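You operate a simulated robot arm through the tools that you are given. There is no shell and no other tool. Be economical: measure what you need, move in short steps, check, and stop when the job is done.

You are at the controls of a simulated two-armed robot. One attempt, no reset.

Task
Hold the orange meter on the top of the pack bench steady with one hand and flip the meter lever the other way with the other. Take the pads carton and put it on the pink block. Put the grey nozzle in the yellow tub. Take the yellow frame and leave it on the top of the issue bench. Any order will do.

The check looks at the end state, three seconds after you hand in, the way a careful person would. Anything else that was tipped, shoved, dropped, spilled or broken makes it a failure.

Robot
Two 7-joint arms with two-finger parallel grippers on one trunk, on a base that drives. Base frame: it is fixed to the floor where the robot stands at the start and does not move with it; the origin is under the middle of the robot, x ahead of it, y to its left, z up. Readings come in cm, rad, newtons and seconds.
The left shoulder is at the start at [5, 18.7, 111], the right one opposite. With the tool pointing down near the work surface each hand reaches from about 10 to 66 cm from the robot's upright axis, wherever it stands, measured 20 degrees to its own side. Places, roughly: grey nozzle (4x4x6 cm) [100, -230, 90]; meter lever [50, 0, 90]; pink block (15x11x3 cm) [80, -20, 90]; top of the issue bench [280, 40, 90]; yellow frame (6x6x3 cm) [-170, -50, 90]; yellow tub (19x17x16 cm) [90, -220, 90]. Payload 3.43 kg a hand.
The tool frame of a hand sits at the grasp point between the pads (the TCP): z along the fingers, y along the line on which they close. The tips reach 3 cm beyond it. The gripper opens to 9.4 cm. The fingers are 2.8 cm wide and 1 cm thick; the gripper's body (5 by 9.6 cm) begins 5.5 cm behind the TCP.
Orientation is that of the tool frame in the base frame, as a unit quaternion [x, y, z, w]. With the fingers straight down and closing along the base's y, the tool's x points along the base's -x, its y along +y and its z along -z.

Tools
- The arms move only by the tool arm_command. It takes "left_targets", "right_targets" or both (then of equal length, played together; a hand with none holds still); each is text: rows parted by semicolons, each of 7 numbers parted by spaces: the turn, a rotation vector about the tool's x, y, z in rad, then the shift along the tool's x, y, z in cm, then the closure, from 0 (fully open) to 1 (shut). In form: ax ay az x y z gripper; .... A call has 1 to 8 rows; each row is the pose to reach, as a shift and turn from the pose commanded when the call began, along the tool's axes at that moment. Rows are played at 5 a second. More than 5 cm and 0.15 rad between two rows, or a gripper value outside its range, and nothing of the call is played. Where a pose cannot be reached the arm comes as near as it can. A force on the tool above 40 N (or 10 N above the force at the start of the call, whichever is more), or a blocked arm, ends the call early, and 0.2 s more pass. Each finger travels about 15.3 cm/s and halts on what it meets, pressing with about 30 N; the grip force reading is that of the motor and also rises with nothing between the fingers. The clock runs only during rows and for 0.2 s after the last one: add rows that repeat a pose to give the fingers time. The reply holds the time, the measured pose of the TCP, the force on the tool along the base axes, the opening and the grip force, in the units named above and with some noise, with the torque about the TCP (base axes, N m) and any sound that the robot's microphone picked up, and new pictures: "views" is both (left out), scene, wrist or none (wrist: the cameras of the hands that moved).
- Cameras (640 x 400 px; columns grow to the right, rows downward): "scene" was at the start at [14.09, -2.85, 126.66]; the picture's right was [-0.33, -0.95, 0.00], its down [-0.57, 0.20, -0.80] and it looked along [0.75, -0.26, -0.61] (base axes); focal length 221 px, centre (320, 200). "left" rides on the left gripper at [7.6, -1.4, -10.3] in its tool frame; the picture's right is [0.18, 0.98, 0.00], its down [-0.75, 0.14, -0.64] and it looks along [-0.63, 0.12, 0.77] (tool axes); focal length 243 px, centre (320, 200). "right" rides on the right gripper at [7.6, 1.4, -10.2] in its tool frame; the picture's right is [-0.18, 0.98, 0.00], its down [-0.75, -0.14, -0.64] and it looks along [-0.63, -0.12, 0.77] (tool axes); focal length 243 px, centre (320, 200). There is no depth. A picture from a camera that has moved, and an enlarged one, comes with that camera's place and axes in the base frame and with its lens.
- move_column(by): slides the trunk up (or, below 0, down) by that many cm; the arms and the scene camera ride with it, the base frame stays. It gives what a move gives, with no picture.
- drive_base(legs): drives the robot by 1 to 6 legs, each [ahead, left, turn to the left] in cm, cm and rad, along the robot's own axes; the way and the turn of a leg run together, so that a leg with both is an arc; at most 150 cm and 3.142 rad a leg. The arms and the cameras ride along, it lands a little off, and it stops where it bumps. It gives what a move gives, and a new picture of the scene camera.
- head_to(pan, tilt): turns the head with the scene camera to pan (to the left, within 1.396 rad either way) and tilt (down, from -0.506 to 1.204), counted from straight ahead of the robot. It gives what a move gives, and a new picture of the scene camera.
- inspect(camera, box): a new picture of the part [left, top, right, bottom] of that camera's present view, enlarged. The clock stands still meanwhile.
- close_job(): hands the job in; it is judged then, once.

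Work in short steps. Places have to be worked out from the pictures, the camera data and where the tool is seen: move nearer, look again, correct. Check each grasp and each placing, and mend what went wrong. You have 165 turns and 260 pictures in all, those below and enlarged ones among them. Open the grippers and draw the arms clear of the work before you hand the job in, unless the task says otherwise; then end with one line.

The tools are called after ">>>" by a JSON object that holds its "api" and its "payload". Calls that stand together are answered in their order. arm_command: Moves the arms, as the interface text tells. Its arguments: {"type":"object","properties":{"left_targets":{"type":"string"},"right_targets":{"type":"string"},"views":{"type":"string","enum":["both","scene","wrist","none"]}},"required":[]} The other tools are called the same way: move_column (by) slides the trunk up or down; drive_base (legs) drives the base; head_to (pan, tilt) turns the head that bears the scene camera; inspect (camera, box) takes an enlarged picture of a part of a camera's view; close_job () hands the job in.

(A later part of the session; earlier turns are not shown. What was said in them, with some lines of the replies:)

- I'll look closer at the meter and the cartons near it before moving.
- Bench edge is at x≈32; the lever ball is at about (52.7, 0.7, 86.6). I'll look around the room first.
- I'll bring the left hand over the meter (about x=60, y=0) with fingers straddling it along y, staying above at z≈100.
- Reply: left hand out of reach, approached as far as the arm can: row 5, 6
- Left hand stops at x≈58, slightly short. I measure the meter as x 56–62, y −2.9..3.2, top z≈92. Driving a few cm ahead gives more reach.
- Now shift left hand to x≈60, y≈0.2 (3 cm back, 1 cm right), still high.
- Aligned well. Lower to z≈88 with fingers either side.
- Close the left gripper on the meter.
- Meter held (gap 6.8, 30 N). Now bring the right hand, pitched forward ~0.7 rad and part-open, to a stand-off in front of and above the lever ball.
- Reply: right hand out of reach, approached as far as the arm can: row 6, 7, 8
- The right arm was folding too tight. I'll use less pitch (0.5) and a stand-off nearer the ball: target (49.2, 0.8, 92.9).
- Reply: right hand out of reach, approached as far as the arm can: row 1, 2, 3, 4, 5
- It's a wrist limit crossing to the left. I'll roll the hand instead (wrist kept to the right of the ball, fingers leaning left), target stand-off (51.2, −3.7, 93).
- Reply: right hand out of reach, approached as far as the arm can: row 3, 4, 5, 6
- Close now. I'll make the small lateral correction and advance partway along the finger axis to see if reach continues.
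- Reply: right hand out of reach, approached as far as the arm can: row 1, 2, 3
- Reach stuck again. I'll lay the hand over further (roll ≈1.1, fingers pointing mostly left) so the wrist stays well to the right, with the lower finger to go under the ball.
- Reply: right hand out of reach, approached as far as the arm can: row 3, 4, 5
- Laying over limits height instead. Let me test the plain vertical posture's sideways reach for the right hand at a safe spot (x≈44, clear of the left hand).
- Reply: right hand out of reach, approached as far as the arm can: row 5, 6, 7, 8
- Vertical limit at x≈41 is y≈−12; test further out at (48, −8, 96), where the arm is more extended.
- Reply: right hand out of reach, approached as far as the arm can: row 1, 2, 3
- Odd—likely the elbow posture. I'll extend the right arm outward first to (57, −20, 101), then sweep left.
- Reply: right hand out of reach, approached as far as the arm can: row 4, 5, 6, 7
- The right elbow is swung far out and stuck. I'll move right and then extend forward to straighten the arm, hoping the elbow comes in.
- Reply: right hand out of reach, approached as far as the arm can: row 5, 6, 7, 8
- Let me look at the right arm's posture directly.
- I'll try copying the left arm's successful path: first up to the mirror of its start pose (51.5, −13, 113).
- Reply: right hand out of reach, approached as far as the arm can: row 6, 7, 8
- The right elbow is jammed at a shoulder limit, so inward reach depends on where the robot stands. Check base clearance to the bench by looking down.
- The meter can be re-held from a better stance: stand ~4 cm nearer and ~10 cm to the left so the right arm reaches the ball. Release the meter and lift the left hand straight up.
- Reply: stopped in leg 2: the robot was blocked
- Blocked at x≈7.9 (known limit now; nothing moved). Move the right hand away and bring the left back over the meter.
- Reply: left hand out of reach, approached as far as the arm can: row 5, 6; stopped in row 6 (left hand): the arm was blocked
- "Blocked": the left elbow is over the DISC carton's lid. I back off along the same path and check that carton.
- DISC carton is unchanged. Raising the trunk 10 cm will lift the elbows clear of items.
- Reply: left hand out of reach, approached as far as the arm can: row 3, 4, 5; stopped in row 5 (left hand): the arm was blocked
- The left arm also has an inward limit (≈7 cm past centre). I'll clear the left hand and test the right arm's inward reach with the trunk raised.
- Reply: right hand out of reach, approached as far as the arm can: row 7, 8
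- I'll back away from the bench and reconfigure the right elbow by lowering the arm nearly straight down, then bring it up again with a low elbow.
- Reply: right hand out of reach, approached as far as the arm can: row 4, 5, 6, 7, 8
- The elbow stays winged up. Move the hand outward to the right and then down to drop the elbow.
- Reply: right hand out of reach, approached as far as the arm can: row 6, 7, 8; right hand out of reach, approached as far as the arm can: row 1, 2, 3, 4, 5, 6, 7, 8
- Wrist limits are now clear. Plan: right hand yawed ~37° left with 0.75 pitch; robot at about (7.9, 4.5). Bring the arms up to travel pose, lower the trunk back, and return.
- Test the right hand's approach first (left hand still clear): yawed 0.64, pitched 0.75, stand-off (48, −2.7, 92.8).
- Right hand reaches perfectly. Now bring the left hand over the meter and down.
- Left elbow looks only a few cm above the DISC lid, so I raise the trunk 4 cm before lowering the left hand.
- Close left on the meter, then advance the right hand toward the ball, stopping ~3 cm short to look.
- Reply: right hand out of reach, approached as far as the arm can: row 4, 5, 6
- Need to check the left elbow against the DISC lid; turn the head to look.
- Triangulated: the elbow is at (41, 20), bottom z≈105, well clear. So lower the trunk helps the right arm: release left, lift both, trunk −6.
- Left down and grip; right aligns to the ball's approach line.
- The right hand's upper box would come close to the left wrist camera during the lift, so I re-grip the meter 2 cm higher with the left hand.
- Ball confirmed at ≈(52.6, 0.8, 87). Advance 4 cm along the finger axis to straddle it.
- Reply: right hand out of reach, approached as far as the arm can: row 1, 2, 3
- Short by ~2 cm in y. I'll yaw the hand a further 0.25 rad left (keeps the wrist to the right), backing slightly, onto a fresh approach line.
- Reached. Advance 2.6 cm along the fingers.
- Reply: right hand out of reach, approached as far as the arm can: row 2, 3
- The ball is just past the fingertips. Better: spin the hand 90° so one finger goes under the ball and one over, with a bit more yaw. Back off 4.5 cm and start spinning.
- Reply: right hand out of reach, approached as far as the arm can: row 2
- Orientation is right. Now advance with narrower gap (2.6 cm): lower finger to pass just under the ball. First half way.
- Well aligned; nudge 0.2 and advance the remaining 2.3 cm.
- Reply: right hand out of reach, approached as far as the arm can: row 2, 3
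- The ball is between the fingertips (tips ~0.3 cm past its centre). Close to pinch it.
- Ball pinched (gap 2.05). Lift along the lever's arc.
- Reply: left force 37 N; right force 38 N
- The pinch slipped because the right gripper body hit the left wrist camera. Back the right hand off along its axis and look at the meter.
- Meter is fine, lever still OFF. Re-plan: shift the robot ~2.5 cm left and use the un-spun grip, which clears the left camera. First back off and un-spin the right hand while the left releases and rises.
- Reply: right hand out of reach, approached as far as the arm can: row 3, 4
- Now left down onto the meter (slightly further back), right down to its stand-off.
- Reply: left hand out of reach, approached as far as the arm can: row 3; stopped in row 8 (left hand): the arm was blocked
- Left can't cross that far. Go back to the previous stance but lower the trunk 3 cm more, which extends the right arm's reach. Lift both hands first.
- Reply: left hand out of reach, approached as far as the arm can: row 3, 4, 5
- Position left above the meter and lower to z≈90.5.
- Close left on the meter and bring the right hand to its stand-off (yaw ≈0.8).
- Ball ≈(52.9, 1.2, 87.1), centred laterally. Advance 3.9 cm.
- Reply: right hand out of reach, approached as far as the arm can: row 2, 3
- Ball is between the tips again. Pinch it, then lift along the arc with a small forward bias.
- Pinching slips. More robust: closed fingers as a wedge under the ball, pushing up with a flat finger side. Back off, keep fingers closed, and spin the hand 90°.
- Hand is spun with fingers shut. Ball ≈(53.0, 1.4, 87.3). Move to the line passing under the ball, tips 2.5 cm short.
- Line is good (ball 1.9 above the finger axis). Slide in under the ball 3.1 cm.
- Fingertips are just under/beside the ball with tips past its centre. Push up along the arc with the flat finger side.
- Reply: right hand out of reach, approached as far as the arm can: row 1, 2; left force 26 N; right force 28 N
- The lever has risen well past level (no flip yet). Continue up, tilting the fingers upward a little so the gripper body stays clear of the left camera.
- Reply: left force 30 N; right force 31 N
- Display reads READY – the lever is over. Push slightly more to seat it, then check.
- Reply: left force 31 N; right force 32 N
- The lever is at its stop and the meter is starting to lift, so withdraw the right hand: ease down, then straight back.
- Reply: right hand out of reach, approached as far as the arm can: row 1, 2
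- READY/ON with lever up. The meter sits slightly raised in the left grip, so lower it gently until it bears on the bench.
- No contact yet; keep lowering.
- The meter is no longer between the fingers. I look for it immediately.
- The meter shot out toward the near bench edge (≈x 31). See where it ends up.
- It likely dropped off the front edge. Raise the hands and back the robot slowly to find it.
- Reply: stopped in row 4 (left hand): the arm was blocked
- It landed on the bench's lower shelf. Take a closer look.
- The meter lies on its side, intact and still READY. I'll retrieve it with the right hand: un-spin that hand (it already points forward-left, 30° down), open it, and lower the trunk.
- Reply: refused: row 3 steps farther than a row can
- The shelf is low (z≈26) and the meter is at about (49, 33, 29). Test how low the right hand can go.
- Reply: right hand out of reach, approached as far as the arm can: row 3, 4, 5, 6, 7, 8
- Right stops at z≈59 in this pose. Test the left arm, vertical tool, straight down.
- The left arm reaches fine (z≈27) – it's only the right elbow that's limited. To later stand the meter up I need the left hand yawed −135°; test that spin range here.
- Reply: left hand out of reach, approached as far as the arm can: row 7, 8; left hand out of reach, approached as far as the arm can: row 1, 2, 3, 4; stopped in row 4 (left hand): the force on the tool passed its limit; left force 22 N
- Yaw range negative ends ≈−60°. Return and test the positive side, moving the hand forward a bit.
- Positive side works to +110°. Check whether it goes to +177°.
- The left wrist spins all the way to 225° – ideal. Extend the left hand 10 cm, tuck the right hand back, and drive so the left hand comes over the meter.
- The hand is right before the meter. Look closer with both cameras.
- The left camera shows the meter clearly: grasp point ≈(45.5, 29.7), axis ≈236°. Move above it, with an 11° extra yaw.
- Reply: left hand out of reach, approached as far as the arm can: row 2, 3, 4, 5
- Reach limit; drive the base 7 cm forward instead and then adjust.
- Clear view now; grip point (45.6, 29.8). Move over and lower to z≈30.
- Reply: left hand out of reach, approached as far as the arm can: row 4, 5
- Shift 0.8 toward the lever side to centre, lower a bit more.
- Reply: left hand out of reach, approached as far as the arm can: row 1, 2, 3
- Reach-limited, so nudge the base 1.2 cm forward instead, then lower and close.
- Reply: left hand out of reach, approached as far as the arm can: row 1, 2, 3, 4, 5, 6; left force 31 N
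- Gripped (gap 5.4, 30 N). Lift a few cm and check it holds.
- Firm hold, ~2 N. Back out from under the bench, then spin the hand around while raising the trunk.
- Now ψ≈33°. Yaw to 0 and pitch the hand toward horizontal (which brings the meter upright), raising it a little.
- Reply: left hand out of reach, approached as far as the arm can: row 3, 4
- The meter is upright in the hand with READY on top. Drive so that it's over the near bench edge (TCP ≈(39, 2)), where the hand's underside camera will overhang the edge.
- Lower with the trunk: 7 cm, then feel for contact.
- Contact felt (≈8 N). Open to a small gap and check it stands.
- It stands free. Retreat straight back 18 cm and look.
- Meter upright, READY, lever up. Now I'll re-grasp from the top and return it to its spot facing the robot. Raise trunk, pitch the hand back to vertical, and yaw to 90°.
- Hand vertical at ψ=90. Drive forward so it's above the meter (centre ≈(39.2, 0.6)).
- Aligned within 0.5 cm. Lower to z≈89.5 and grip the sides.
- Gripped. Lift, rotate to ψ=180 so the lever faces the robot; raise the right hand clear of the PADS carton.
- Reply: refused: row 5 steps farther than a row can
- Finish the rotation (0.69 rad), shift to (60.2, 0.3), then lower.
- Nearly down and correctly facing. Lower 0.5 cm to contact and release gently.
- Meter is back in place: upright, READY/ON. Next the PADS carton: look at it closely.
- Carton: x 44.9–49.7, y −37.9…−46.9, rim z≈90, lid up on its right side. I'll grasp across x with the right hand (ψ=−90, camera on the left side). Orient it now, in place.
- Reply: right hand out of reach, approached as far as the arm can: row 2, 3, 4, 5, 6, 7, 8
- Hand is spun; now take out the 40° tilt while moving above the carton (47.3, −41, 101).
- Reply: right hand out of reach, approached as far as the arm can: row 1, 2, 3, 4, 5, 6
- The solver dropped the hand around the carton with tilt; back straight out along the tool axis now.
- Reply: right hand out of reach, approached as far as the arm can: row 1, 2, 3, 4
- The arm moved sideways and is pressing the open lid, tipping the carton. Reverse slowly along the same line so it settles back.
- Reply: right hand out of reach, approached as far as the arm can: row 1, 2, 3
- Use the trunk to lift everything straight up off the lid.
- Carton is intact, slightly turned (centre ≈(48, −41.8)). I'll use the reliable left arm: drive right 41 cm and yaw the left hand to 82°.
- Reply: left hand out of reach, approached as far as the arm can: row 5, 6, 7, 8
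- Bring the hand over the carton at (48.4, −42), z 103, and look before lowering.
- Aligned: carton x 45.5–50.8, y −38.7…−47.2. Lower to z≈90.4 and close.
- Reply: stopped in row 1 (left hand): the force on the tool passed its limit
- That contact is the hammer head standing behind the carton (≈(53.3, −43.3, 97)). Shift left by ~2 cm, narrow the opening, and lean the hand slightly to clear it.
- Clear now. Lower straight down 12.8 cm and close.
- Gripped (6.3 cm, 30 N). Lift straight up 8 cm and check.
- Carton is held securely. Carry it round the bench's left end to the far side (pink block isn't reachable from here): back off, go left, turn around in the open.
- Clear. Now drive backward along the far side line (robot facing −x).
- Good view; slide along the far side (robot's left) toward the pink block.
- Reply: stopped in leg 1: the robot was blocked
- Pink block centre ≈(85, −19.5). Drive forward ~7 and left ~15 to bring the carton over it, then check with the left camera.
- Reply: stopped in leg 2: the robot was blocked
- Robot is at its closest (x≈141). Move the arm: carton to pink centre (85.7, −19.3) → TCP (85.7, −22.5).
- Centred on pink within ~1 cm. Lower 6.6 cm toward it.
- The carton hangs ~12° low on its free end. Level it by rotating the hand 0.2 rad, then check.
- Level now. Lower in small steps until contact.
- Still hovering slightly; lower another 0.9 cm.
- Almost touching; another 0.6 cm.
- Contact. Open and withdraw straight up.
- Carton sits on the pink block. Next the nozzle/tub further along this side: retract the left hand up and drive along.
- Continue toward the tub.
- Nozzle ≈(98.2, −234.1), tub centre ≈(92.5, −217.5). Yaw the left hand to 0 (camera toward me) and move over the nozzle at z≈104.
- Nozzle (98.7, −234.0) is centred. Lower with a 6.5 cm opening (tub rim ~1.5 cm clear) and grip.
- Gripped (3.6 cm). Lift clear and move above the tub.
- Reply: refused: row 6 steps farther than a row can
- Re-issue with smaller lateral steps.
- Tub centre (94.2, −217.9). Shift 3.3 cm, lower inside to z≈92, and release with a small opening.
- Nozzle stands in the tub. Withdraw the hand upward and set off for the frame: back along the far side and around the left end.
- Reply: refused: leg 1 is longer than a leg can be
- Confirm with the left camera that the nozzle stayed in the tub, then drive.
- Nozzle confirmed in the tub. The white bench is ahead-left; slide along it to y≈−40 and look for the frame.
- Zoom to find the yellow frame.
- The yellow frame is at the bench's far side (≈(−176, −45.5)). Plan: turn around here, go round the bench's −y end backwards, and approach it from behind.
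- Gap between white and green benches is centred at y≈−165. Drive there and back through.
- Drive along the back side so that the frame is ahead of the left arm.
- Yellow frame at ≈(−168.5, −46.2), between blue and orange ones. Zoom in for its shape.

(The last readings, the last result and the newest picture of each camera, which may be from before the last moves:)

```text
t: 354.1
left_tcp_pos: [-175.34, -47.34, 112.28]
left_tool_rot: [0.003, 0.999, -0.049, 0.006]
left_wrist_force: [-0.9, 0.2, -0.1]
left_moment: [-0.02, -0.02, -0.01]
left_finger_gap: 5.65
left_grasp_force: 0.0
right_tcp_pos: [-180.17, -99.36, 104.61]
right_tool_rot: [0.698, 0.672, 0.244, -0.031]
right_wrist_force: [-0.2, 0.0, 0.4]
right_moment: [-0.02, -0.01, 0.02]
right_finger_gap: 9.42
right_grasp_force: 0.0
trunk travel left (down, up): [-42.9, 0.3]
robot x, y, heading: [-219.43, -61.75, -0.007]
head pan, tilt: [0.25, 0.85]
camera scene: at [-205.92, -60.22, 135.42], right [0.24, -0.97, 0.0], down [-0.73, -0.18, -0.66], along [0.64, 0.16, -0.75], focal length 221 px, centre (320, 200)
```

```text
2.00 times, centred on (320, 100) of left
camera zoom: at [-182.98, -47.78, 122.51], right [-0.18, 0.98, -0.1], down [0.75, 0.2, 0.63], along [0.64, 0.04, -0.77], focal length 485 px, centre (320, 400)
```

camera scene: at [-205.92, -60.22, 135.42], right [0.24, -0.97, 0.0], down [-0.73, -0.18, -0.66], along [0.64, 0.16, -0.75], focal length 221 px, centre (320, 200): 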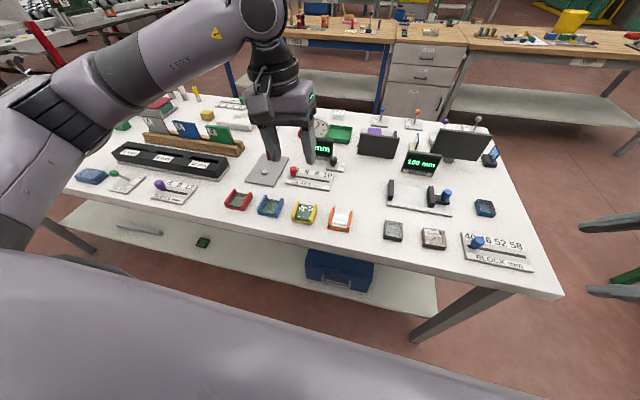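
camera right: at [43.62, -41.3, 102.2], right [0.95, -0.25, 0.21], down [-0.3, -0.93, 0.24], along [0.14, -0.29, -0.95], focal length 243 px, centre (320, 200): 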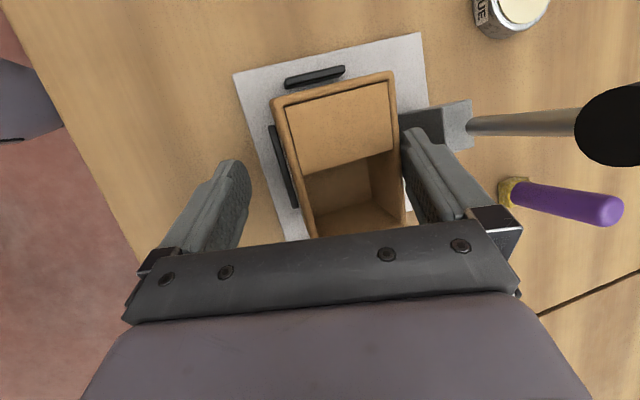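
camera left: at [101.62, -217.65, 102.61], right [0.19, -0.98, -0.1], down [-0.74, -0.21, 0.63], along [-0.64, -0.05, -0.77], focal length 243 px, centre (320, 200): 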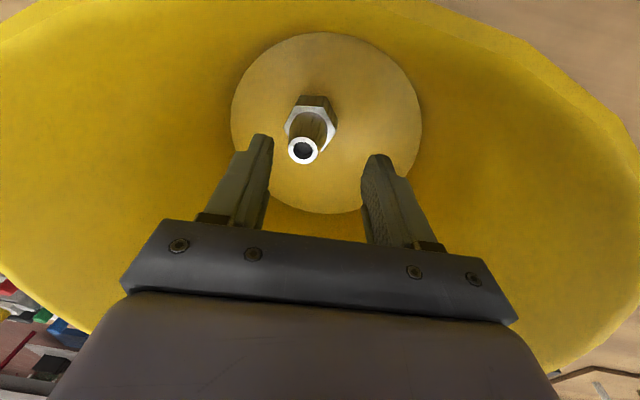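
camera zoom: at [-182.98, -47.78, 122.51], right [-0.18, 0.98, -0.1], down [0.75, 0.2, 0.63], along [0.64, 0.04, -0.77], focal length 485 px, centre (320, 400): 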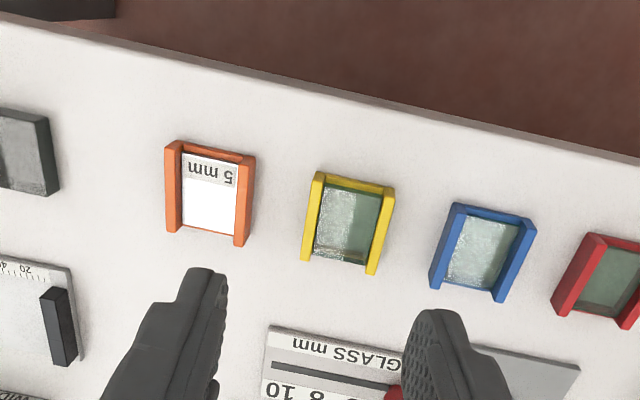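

Frame: x −173…−167, y −49.7…−44.5, rails along x. Level the hand and go above it at z≈97.

>>> {"api": "arm_command", "payload": {"left_targets": "-0.03 0 0 -1.7 0.5 4 0.21; -0.07 0 0 -3.4 1.1 8 0.21; -0.098 0 0 -5.2 1.7 12 0.21; -0.098 0 0 -5.2 1.7 15.2 0.21; -0.098 0 0 -5.2 1.7 15.2 0.21", "views": "wrist"}}

```text
t: 355.3
left_tcp_pos: [-169.92, -47.22, 96.95]
left_tool_rot: [0.002, 1.0, 0.001, 0.007]
left_wrist_force: [-0.3, -0.3, -0.3]
left_moment: [0.01, 0.0, 0.0]
left_finger_gap: 7.42
left_grasp_force: 0.0
right_tcp_pos: [-180.2, -99.37, 104.59]
right_tool_rot: [0.698, 0.672, 0.246, -0.032]
right_wrist_force: [0.0, 0.1, -0.1]
right_moment: [-0.01, 0.01, 0.04]
right_finger_gap: 9.4
right_grasp_force: 0.0
trunk travel left (down, up): [-42.9, 0.3]
robot x, y, heading: [-219.62, -61.69, -0.006]
head pan, tilt: [0.25, 0.85]
camera left: at [-177.64, -48.64, 107.18], right [-0.18, 0.98, 0.0], down [0.75, 0.14, 0.65], along [0.64, 0.12, -0.76], focal length 243 px, centre (320, 200)
```

left: 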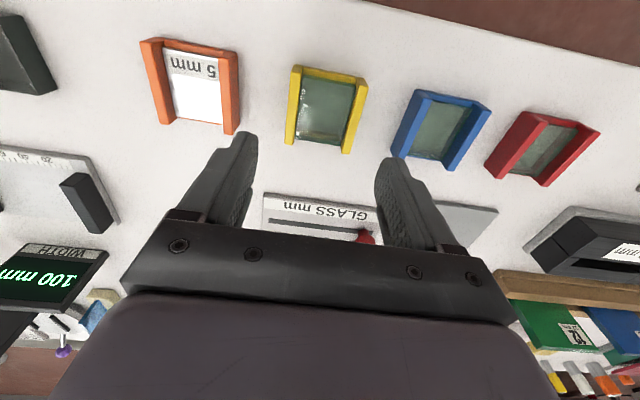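

Aligned. Lower and grip.

>>> {"api": "arm_command", "payload": {"left_targets": "0 0 0 0 0.35 4.6 0.21; 0 0 0 0 0.35 9.3 0.21; 0 0 0 0 0.35 9.3 0.21; 0 0 0 0 0.35 9.3 0.4; 0 0 0 0 0.35 9.3 0.55; 0 0 0 0 0.35 9.3 0.55", "views": "none"}}

>>> {"api": "arm_command", "payload": {"left_targets": "0 0 0 0 0 -2 0.6; 0 0 0 0 0 -6 0.6; 0 0 0 0 0 -10 0.6; 0 0 0 0 0 -14 0.6; 0 0 0 0 0 -18 0.6; 0 0 0 0 0 -22 0.6", "views": "both"}}

```text
t: 355.9
left_tcp_pos: [-169.83, -46.89, 88.92]
left_tool_rot: [0.002, 1.0, 0.001, 0.003]
left_wrist_force: [-8.8, -0.2, 9.5]
left_moment: [0.39, 0.61, 0.42]
left_finger_gap: 7.42
left_grasp_force: 0.0
right_tcp_pos: [-180.1, -99.33, 104.58]
right_tool_rot: [0.698, 0.672, 0.245, -0.032]
right_wrist_force: [0.6, 0.1, -0.5]
right_moment: [0.0, 0.0, -0.01]
right_finger_gap: 9.42
right_grasp_force: 0.0
trunk travel left (down, up): [-42.9, 0.3]
robot x, y, heading: [-219.46, -61.66, -0.004]
head pan, tilt: [0.25, 0.85]
stopped in row 3 (left hand): the force on the tool passed its limit (the readings are from after the stop); the commanded pose is now the measured one
```

```text
t: 357.3
left_tcp_pos: [-169.8, -46.69, 110.86]
left_tool_rot: [0.002, 1.0, 0.0, 0.003]
left_wrist_force: [-0.3, 0.2, -0.9]
left_moment: [0.0, 0.02, -0.02]
left_finger_gap: 5.72
left_grasp_force: 30.3
right_tcp_pos: [-180.21, -99.3, 104.72]
right_tool_rot: [0.698, 0.672, 0.246, -0.032]
right_wrist_force: [-0.4, -0.6, -0.1]
right_moment: [0.01, -0.03, 0.0]
right_finger_gap: 9.39
right_grasp_force: 0.0
trunk travel left (down, up): [-42.9, 0.3]
robot x, y, heading: [-219.57, -62.31, -0.009]
head pan, tilt: [0.25, 0.85]
camera scene: at [-205.94, -60.23, 135.41], right [0.24, -0.97, 0.0], down [-0.73, -0.18, -0.66], along [0.64, 0.16, -0.75], focal length 221 px, centre (320, 200)
camera left: at [-177.45, -48.18, 121.09], right [-0.18, 0.98, 0.0], down [0.75, 0.14, 0.65], along [0.64, 0.12, -0.76], focal length 243 px, centre (320, 200)
```

scene: 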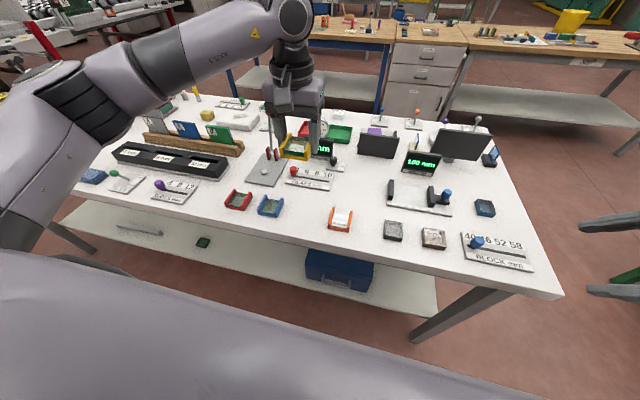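
left: 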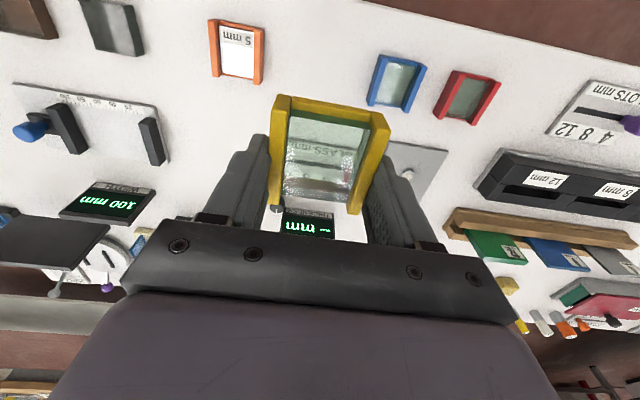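

Frame is in hand (5.7 cm, with its glass). Travel back through the gap and around to the issue bench.

>>> {"api": "drive_base", "payload": {"legs": [[0, -103, 0.005], [150, 0, 0], [30, 0, 0], [0, 150, 0], [0, 150, 0], [0, 15, 0]]}}

>>> {"api": "drive_base", "payload": {"legs": [[150, 0, 0], [45, 0, 0]]}}

>>> {"api": "head_to", "payload": {"pan": -0.5, "tilt": 0.5}}

```text
t: 386.4
left_tcp_pos: [-1.89, 172.26, 110.69]
left_tool_rot: [-0.024, 1.0, 0.0, 0.004]
left_wrist_force: [0.1, 0.6, -0.7]
left_moment: [-0.03, -0.02, -0.02]
left_finger_gap: 5.73
left_grasp_force: 30.0
right_tcp_pos: [-9.35, 119.25, 104.62]
right_tool_rot: [0.68, 0.69, 0.244, -0.039]
right_wrist_force: [-0.4, 0.4, 0.1]
right_moment: [-0.01, 0.02, -0.03]
right_finger_gap: 9.41
right_grasp_force: 0.0
trunk travel left (down, up): [-42.9, 0.3]
robot x, y, heading: [-50.82, 154.09, 0.046]
head pan, tilt: [0.25, 0.85]
camera scene: at [-37.24, 156.84, 135.41], right [0.29, -0.96, 0.0], down [-0.72, -0.22, -0.66], along [0.63, 0.19, -0.75], focal length 221 px, centre (320, 200)
```

scene: 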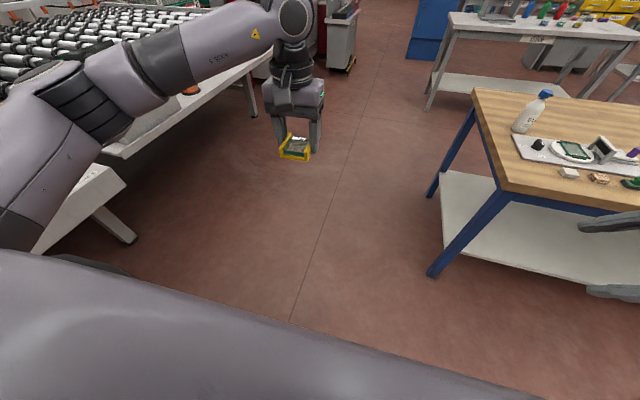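

```text
t: 396.0
left_tcp_pos: [190.47, 176.22, 110.74]
left_tool_rot: [-0.007, 1.0, -0.001, 0.004]
left_wrist_force: [-0.2, 0.1, -1.0]
left_moment: [-0.04, -0.03, -0.01]
left_finger_gap: 5.7
left_grasp_force: 29.6
right_tcp_pos: [181.1, 123.43, 104.53]
right_tool_rot: [0.692, 0.679, 0.244, -0.034]
right_wrist_force: [-0.2, -0.3, -0.7]
right_moment: [0.02, -0.01, 0.0]
right_finger_gap: 9.39
right_grasp_force: 0.1
trunk travel left (down, up): [-42.9, 0.3]
robot x, y, heading: [141.3, 159.99, 0.01]
head pan, tilt: [0.25, 0.85]
camera scene: at [154.51, 162.12, 135.41], right [0.26, -0.97, 0.0], down [-0.73, -0.19, -0.66], along [0.64, 0.17, -0.75], focal length 221 px, centre (320, 200)
```

scene: 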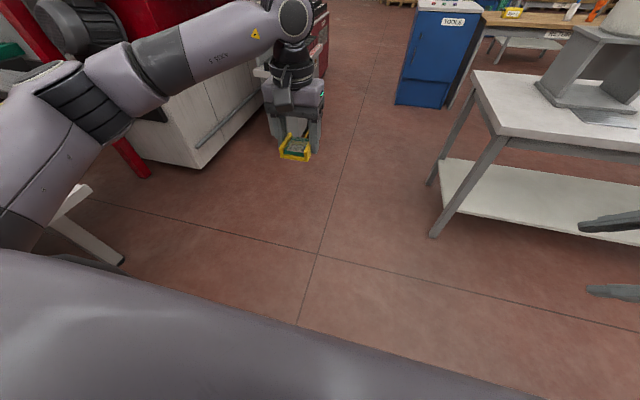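

```text
t: 397.1
left_tcp_pos: [190.3, 176.35, 110.85]
left_tool_rot: [-0.007, 1.0, 0.0, 0.005]
left_wrist_force: [-0.8, -0.7, -0.3]
left_moment: [-0.03, -0.02, -0.03]
left_finger_gap: 5.71
left_grasp_force: 30.0
right_tcp_pos: [181.14, 123.51, 104.55]
right_tool_rot: [0.692, 0.679, 0.244, -0.033]
right_wrist_force: [0.0, 0.1, -0.2]
right_moment: [0.0, 0.01, 0.01]
right_finger_gap: 9.39
right_grasp_force: 0.1
trunk travel left (down, up): [-42.9, 0.3]
robot x, y, heading: [141.09, 160.36, 0.007]
head pan, tilt: [-0.499, 0.499]
camera scene: at [154.95, 155.84, 138.41], right [-0.47, -0.88, 0.0], down [-0.42, 0.22, -0.88], along [0.78, -0.41, -0.48], focal length 221 px, centre (320, 200)
```

scene: 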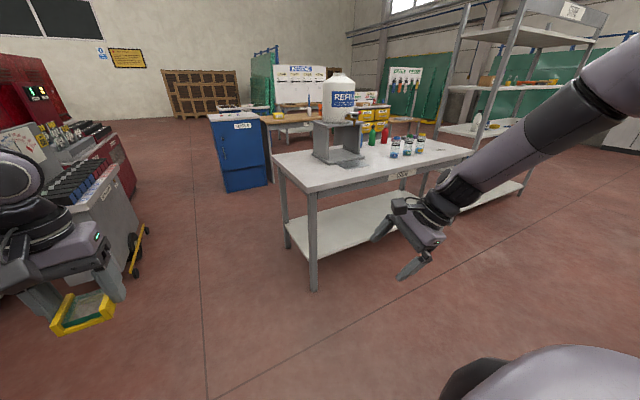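

Issue bench front edge x≈253, y −36…110; clear spot near the front at about (265, 32). Drive there.

>>> {"api": "drive_base", "payload": {"legs": [[30, 0, 0], [0, -144, 0], [40, 0, 0]]}}

>>> {"api": "head_to", "payload": {"pan": 0.15, "tilt": 0.75}}

```text
t: 408.0
left_tcp_pos: [261.78, 33.91, 110.87]
left_tool_rot: [-0.003, 1.0, 0.0, 0.003]
left_wrist_force: [0.2, 0.1, -0.5]
left_moment: [0.0, 0.05, 0.03]
left_finger_gap: 5.68
left_grasp_force: 29.9
right_tcp_pos: [252.04, -18.77, 104.52]
right_tool_rot: [0.694, 0.676, 0.244, -0.033]
right_wrist_force: [0.8, -0.1, -1.0]
right_moment: [0.01, -0.01, 0.0]
right_finger_gap: 9.42
right_grasp_force: 0.0
trunk travel left (down, up): [-42.9, 0.3]
robot x, y, heading: [211.92, 18.12, 0.008]
head pan, tilt: [-0.499, 0.499]
camera scene: at [226.18, 13.73, 138.4], right [-0.48, -0.88, 0.0], down [-0.42, 0.23, -0.88], along [0.77, -0.42, -0.48], focal length 221 px, centre (320, 200)
```

scene: 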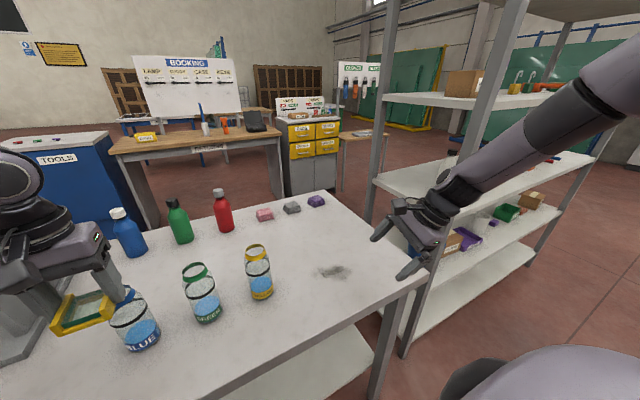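

```text
t: 409.0
left_tcp_pos: [261.61, 33.87, 110.8]
left_tool_rot: [-0.003, 1.0, 0.0, 0.004]
left_wrist_force: [-0.2, 0.2, -0.9]
left_moment: [0.0, -0.02, -0.03]
left_finger_gap: 5.69
left_grasp_force: 30.0
right_tcp_pos: [252.05, -18.81, 104.64]
right_tool_rot: [0.694, 0.676, 0.245, -0.034]
right_wrist_force: [1.0, 0.8, -0.1]
right_moment: [0.02, -0.01, -0.01]
right_finger_gap: 9.38
right_grasp_force: 0.1
trunk travel left (down, up): [-42.9, 0.3]
robot x, y, heading: [212.35, 17.86, 0.004]
head pan, tilt: [0.15, 0.75]
camera scene: at [226.31, 19.32, 136.22], right [0.15, -0.99, 0.0], down [-0.67, -0.1, -0.73], along [0.72, 0.11, -0.68], focal length 221 px, centre (320, 200)
```

scene: 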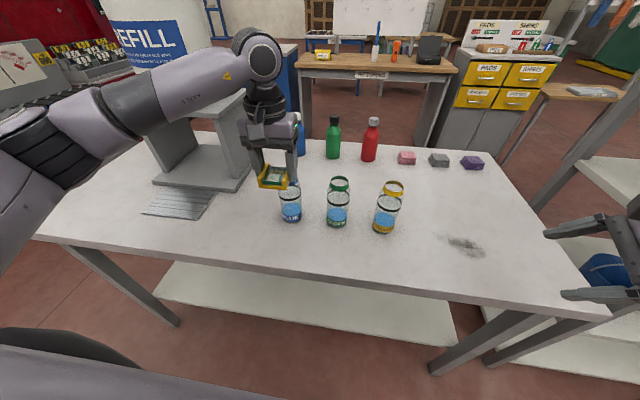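

Jars at x≈271, y≈36 and 21; free spot at ≈(266, 50), between the tray and the blue jar. Shift left 15 and forward 3.

>>> {"api": "drive_base", "payload": {"legs": [[3, 15, 0]]}}

>>> {"api": "arm_command", "payload": {"left_targets": "0 0 0 0 0 4.5 0.6; 0 0 0 0 0 9 0.6; 0 0 0 0 0 13.5 0.6; 0 0 0 0 0 18 0.6; 0 0 0 0 0 18 0.6", "views": "both"}}

```text
t: 410.4
left_tcp_pos: [264.46, 49.02, 110.89]
left_tool_rot: [-0.005, 1.0, 0.0, 0.004]
left_wrist_force: [-0.3, 0.6, -1.0]
left_moment: [0.02, -0.02, 0.02]
left_finger_gap: 5.72
left_grasp_force: 30.4
right_tcp_pos: [254.94, -3.64, 104.69]
right_tool_rot: [0.694, 0.676, 0.245, -0.033]
right_wrist_force: [-0.2, 0.1, -0.1]
right_moment: [-0.04, 0.0, 0.02]
right_finger_gap: 9.41
right_grasp_force: 0.0
trunk travel left (down, up): [-42.9, 0.3]
robot x, y, heading: [215.06, 32.98, 0.005]
head pan, tilt: [0.15, 0.75]
camera scene: at [229.18, 34.38, 136.21], right [0.16, -0.99, 0.0], down [-0.67, -0.11, -0.73], along [0.72, 0.11, -0.68], focal length 221 px, centre (320, 200)
```

scene: 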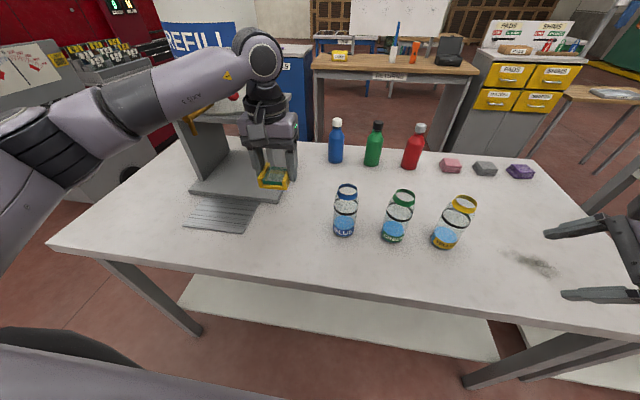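

```text
t: 411.6
left_tcp_pos: [264.74, 49.03, 92.79]
left_tool_rot: [-0.004, 1.0, 0.0, 0.005]
left_wrist_force: [0.0, -0.6, -0.4]
left_moment: [-0.01, -0.03, 0.04]
left_finger_gap: 5.73
left_grasp_force: 30.2
right_tcp_pos: [254.97, -3.74, 104.59]
right_tool_rot: [0.694, 0.677, 0.245, -0.033]
right_wrist_force: [0.3, -0.2, -0.7]
right_moment: [-0.01, -0.02, -0.02]
right_finger_gap: 9.42
right_grasp_force: 0.0
trunk travel left (down, up): [-42.9, 0.3]
robot x, y, heading: [215.02, 32.66, 0.005]
head pan, tilt: [0.15, 0.75]
camera scene: at [229.15, 34.29, 136.22], right [0.16, -0.99, 0.0], down [-0.67, -0.11, -0.73], along [0.72, 0.11, -0.68], focal length 221 px, centre (320, 200)
camera left: at [257.09, 47.47, 103.03], right [-0.19, 0.98, 0.0], down [0.75, 0.15, 0.65], along [0.64, 0.12, -0.76], focal length 243 px, centre (320, 200)
```

scene: 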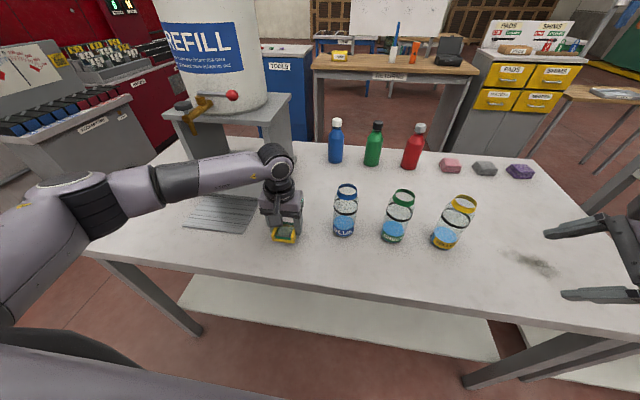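
left: 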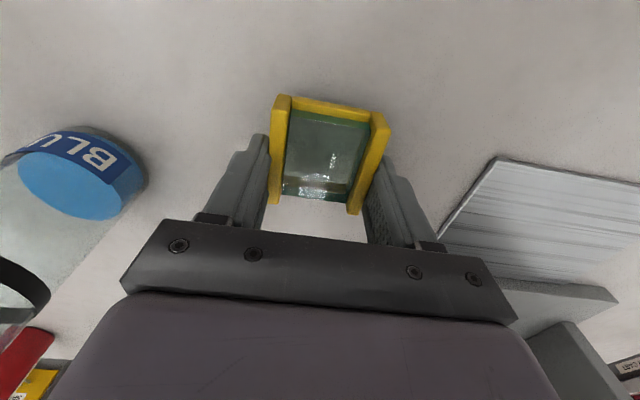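

Spot is clear on both sides. Lower gently to contact.

>>> {"api": "arm_command", "payload": {"left_targets": "0 0 0 0 0 1.5 0.6; 0 0 0 0 0 2.6 0.6; 0 0 0 0 0 3.2 0.6; 0 0 0 0 0 3.6 0.6; 0 0 0 0 0 3.6 0.6", "views": "none"}}

```text
t: 412.3
left_tcp_pos: [265.05, 48.94, 91.03]
left_tool_rot: [-0.006, 1.0, -0.002, 0.011]
left_wrist_force: [-8.7, 1.4, 20.8]
left_moment: [0.72, 0.61, 0.31]
left_finger_gap: 5.72
left_grasp_force: 29.9
right_tcp_pos: [254.77, -3.7, 104.82]
right_tool_rot: [0.693, 0.677, 0.246, -0.033]
right_wrist_force: [0.8, -0.2, -0.4]
right_moment: [-0.03, 0.02, 0.0]
right_finger_gap: 9.38
right_grasp_force: 0.0
trunk travel left (down, up): [-42.9, 0.3]
robot x, y, heading: [215.1, 33.22, 0.006]
head pan, tilt: [0.15, 0.75]
stopped in row 3 (left hand): the force on the tool passed its limit (the readings are from after the stop); the commanded pose is now the measured one
```

Contact (surface ≈88). Release and lift away.

>>> {"api": "arm_command", "payload": {"left_targets": "0 0 0 0 0 -0.1 0.35; 0 0 0 0 0 -0.1 0.2; 0 0 0 0 0 -0.1 0.2; 0 0 0 0 0 -4 0.2; 0 0 0 0 0 -8.5 0.2; 0 0 0 0 0 -13 0.2; 0 0 0 0 0 -17 0.2", "views": "wrist"}}

>>> {"api": "inspect", "payload": {"camera": "scene", "box": [180, 160, 380, 280]}}

```text
t: 413.9
left_tcp_pos: [264.82, 49.11, 107.91]
left_tool_rot: [-0.005, 1.0, 0.0, 0.008]
left_wrist_force: [0.6, -0.2, -0.8]
left_moment: [0.04, -0.01, 0.01]
left_finger_gap: 7.51
left_grasp_force: 0.0
right_tcp_pos: [254.95, -3.62, 104.57]
right_tool_rot: [0.693, 0.678, 0.244, -0.033]
right_wrist_force: [0.9, 0.3, 0.1]
right_moment: [0.03, 0.04, 0.0]
right_finger_gap: 9.4
right_grasp_force: 0.1
trunk travel left (down, up): [-42.9, 0.3]
robot x, y, heading: [214.99, 33.05, 0.008]
head pan, tilt: [0.15, 0.75]
camera left: at [257.13, 47.59, 118.03], right [-0.19, 0.98, 0.0], down [0.74, 0.15, 0.65], along [0.64, 0.12, -0.76], focal length 243 px, centre (320, 200)
```

left: 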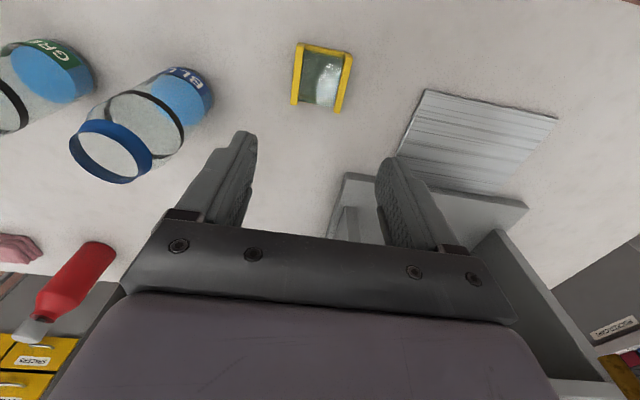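

```text
3.20 times, centred on (280, 220) of scene
camera zoom: at [229.12, 34.29, 136.21], right [0.16, -0.99, 0.0], down [-0.67, -0.11, -0.73], along [0.72, 0.11, -0.68], focal length 708 px, centre (448, 136)
```

zoom: 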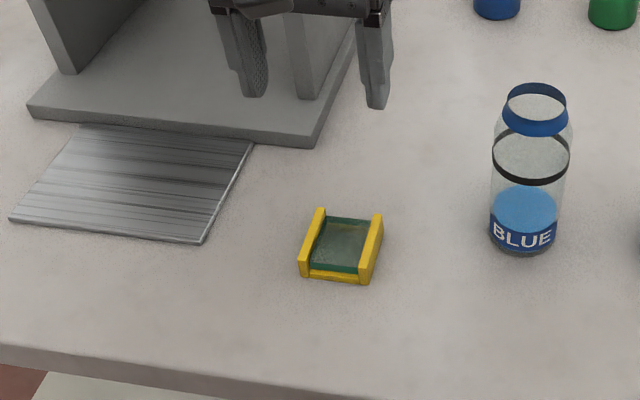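

All four placements look right. Back the robot away with the grippers open, clear of the bench.

>>> {"api": "drive_base", "payload": {"legs": [[-36, 0, 0]]}}

>>> {"api": "arm_command", "payload": {"left_targets": "0 0 0 0 0 0 0; 0 0 0 0 0 0 0", "right_targets": "0 0 0 0 0 0 0; 0 0 0 0 0 0 0", "views": "none"}}

```text
t: 416.2
left_tcp_pos: [228.86, 48.8, 107.86]
left_tool_rot: [-0.005, 1.0, -0.002, 0.009]
left_wrist_force: [0.1, 0.9, 0.3]
left_moment: [-0.03, -0.02, 0.03]
left_finger_gap: 7.5
left_grasp_force: 0.0
right_tcp_pos: [218.74, -4.06, 104.62]
right_tool_rot: [0.694, 0.677, 0.244, -0.034]
right_wrist_force: [-0.1, -0.4, -0.6]
right_moment: [0.02, 0.01, 0.01]
right_finger_gap: 9.4
right_grasp_force: 0.0
trunk travel left (down, up): [-42.9, 0.3]
robot x, y, heading: [179.03, 32.4, 0.003]
head pan, tilt: [0.15, 0.75]
camera scene: at [193.07, 34.04, 136.22], right [0.15, -0.99, 0.0], down [-0.67, -0.11, -0.73], along [0.72, 0.11, -0.68], focal length 221 px, centre (320, 200)
```

scene: 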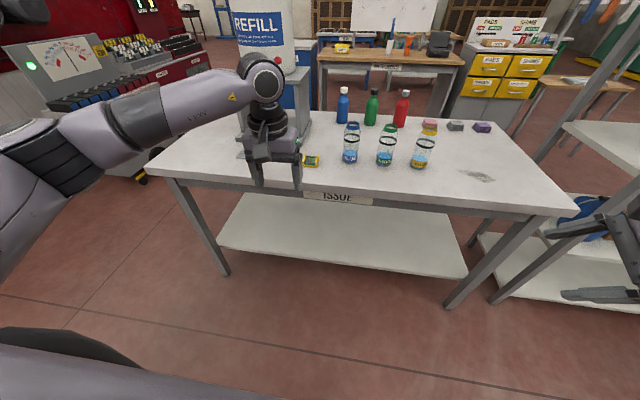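

```text
t: 416.8
left_tcp_pos: [228.9, 48.76, 107.8]
left_tool_rot: [-0.004, 1.0, -0.001, 0.01]
left_wrist_force: [0.2, 0.8, 0.2]
left_moment: [-0.01, 0.01, 0.03]
left_finger_gap: 9.36
left_grasp_force: 0.0
right_tcp_pos: [218.76, -4.09, 104.74]
right_tool_rot: [0.694, 0.677, 0.245, -0.032]
right_wrist_force: [0.0, -0.4, 0.3]
right_moment: [0.03, 0.02, 0.0]
right_finger_gap: 9.4
right_grasp_force: 0.0
trunk travel left (down, up): [-42.9, 0.3]
robot x, y, heading: [179.25, 33.06, 0.008]
head pan, tilt: [0.15, 0.75]
```

The frame is on the issue bench, the grippers are open and the arms are clear, so I hand the job in.

>>> {"api": "close_job", "payload": {}}

```text
The job is handed in.
```

All four items ended where you asked, but the meter fell partway through: after I flipped its lever to ON it slipped from the left hand and dropped onto the pack bench's lower shelf. I put it back in its original spot, upright, with the display reading READY. I also tipped the pads carton briefly while picking it up, and it is now on the pink block with its contents still in it. The grey nozzle is in the yellow tub, and the yellow frame is on top of the issue bench.
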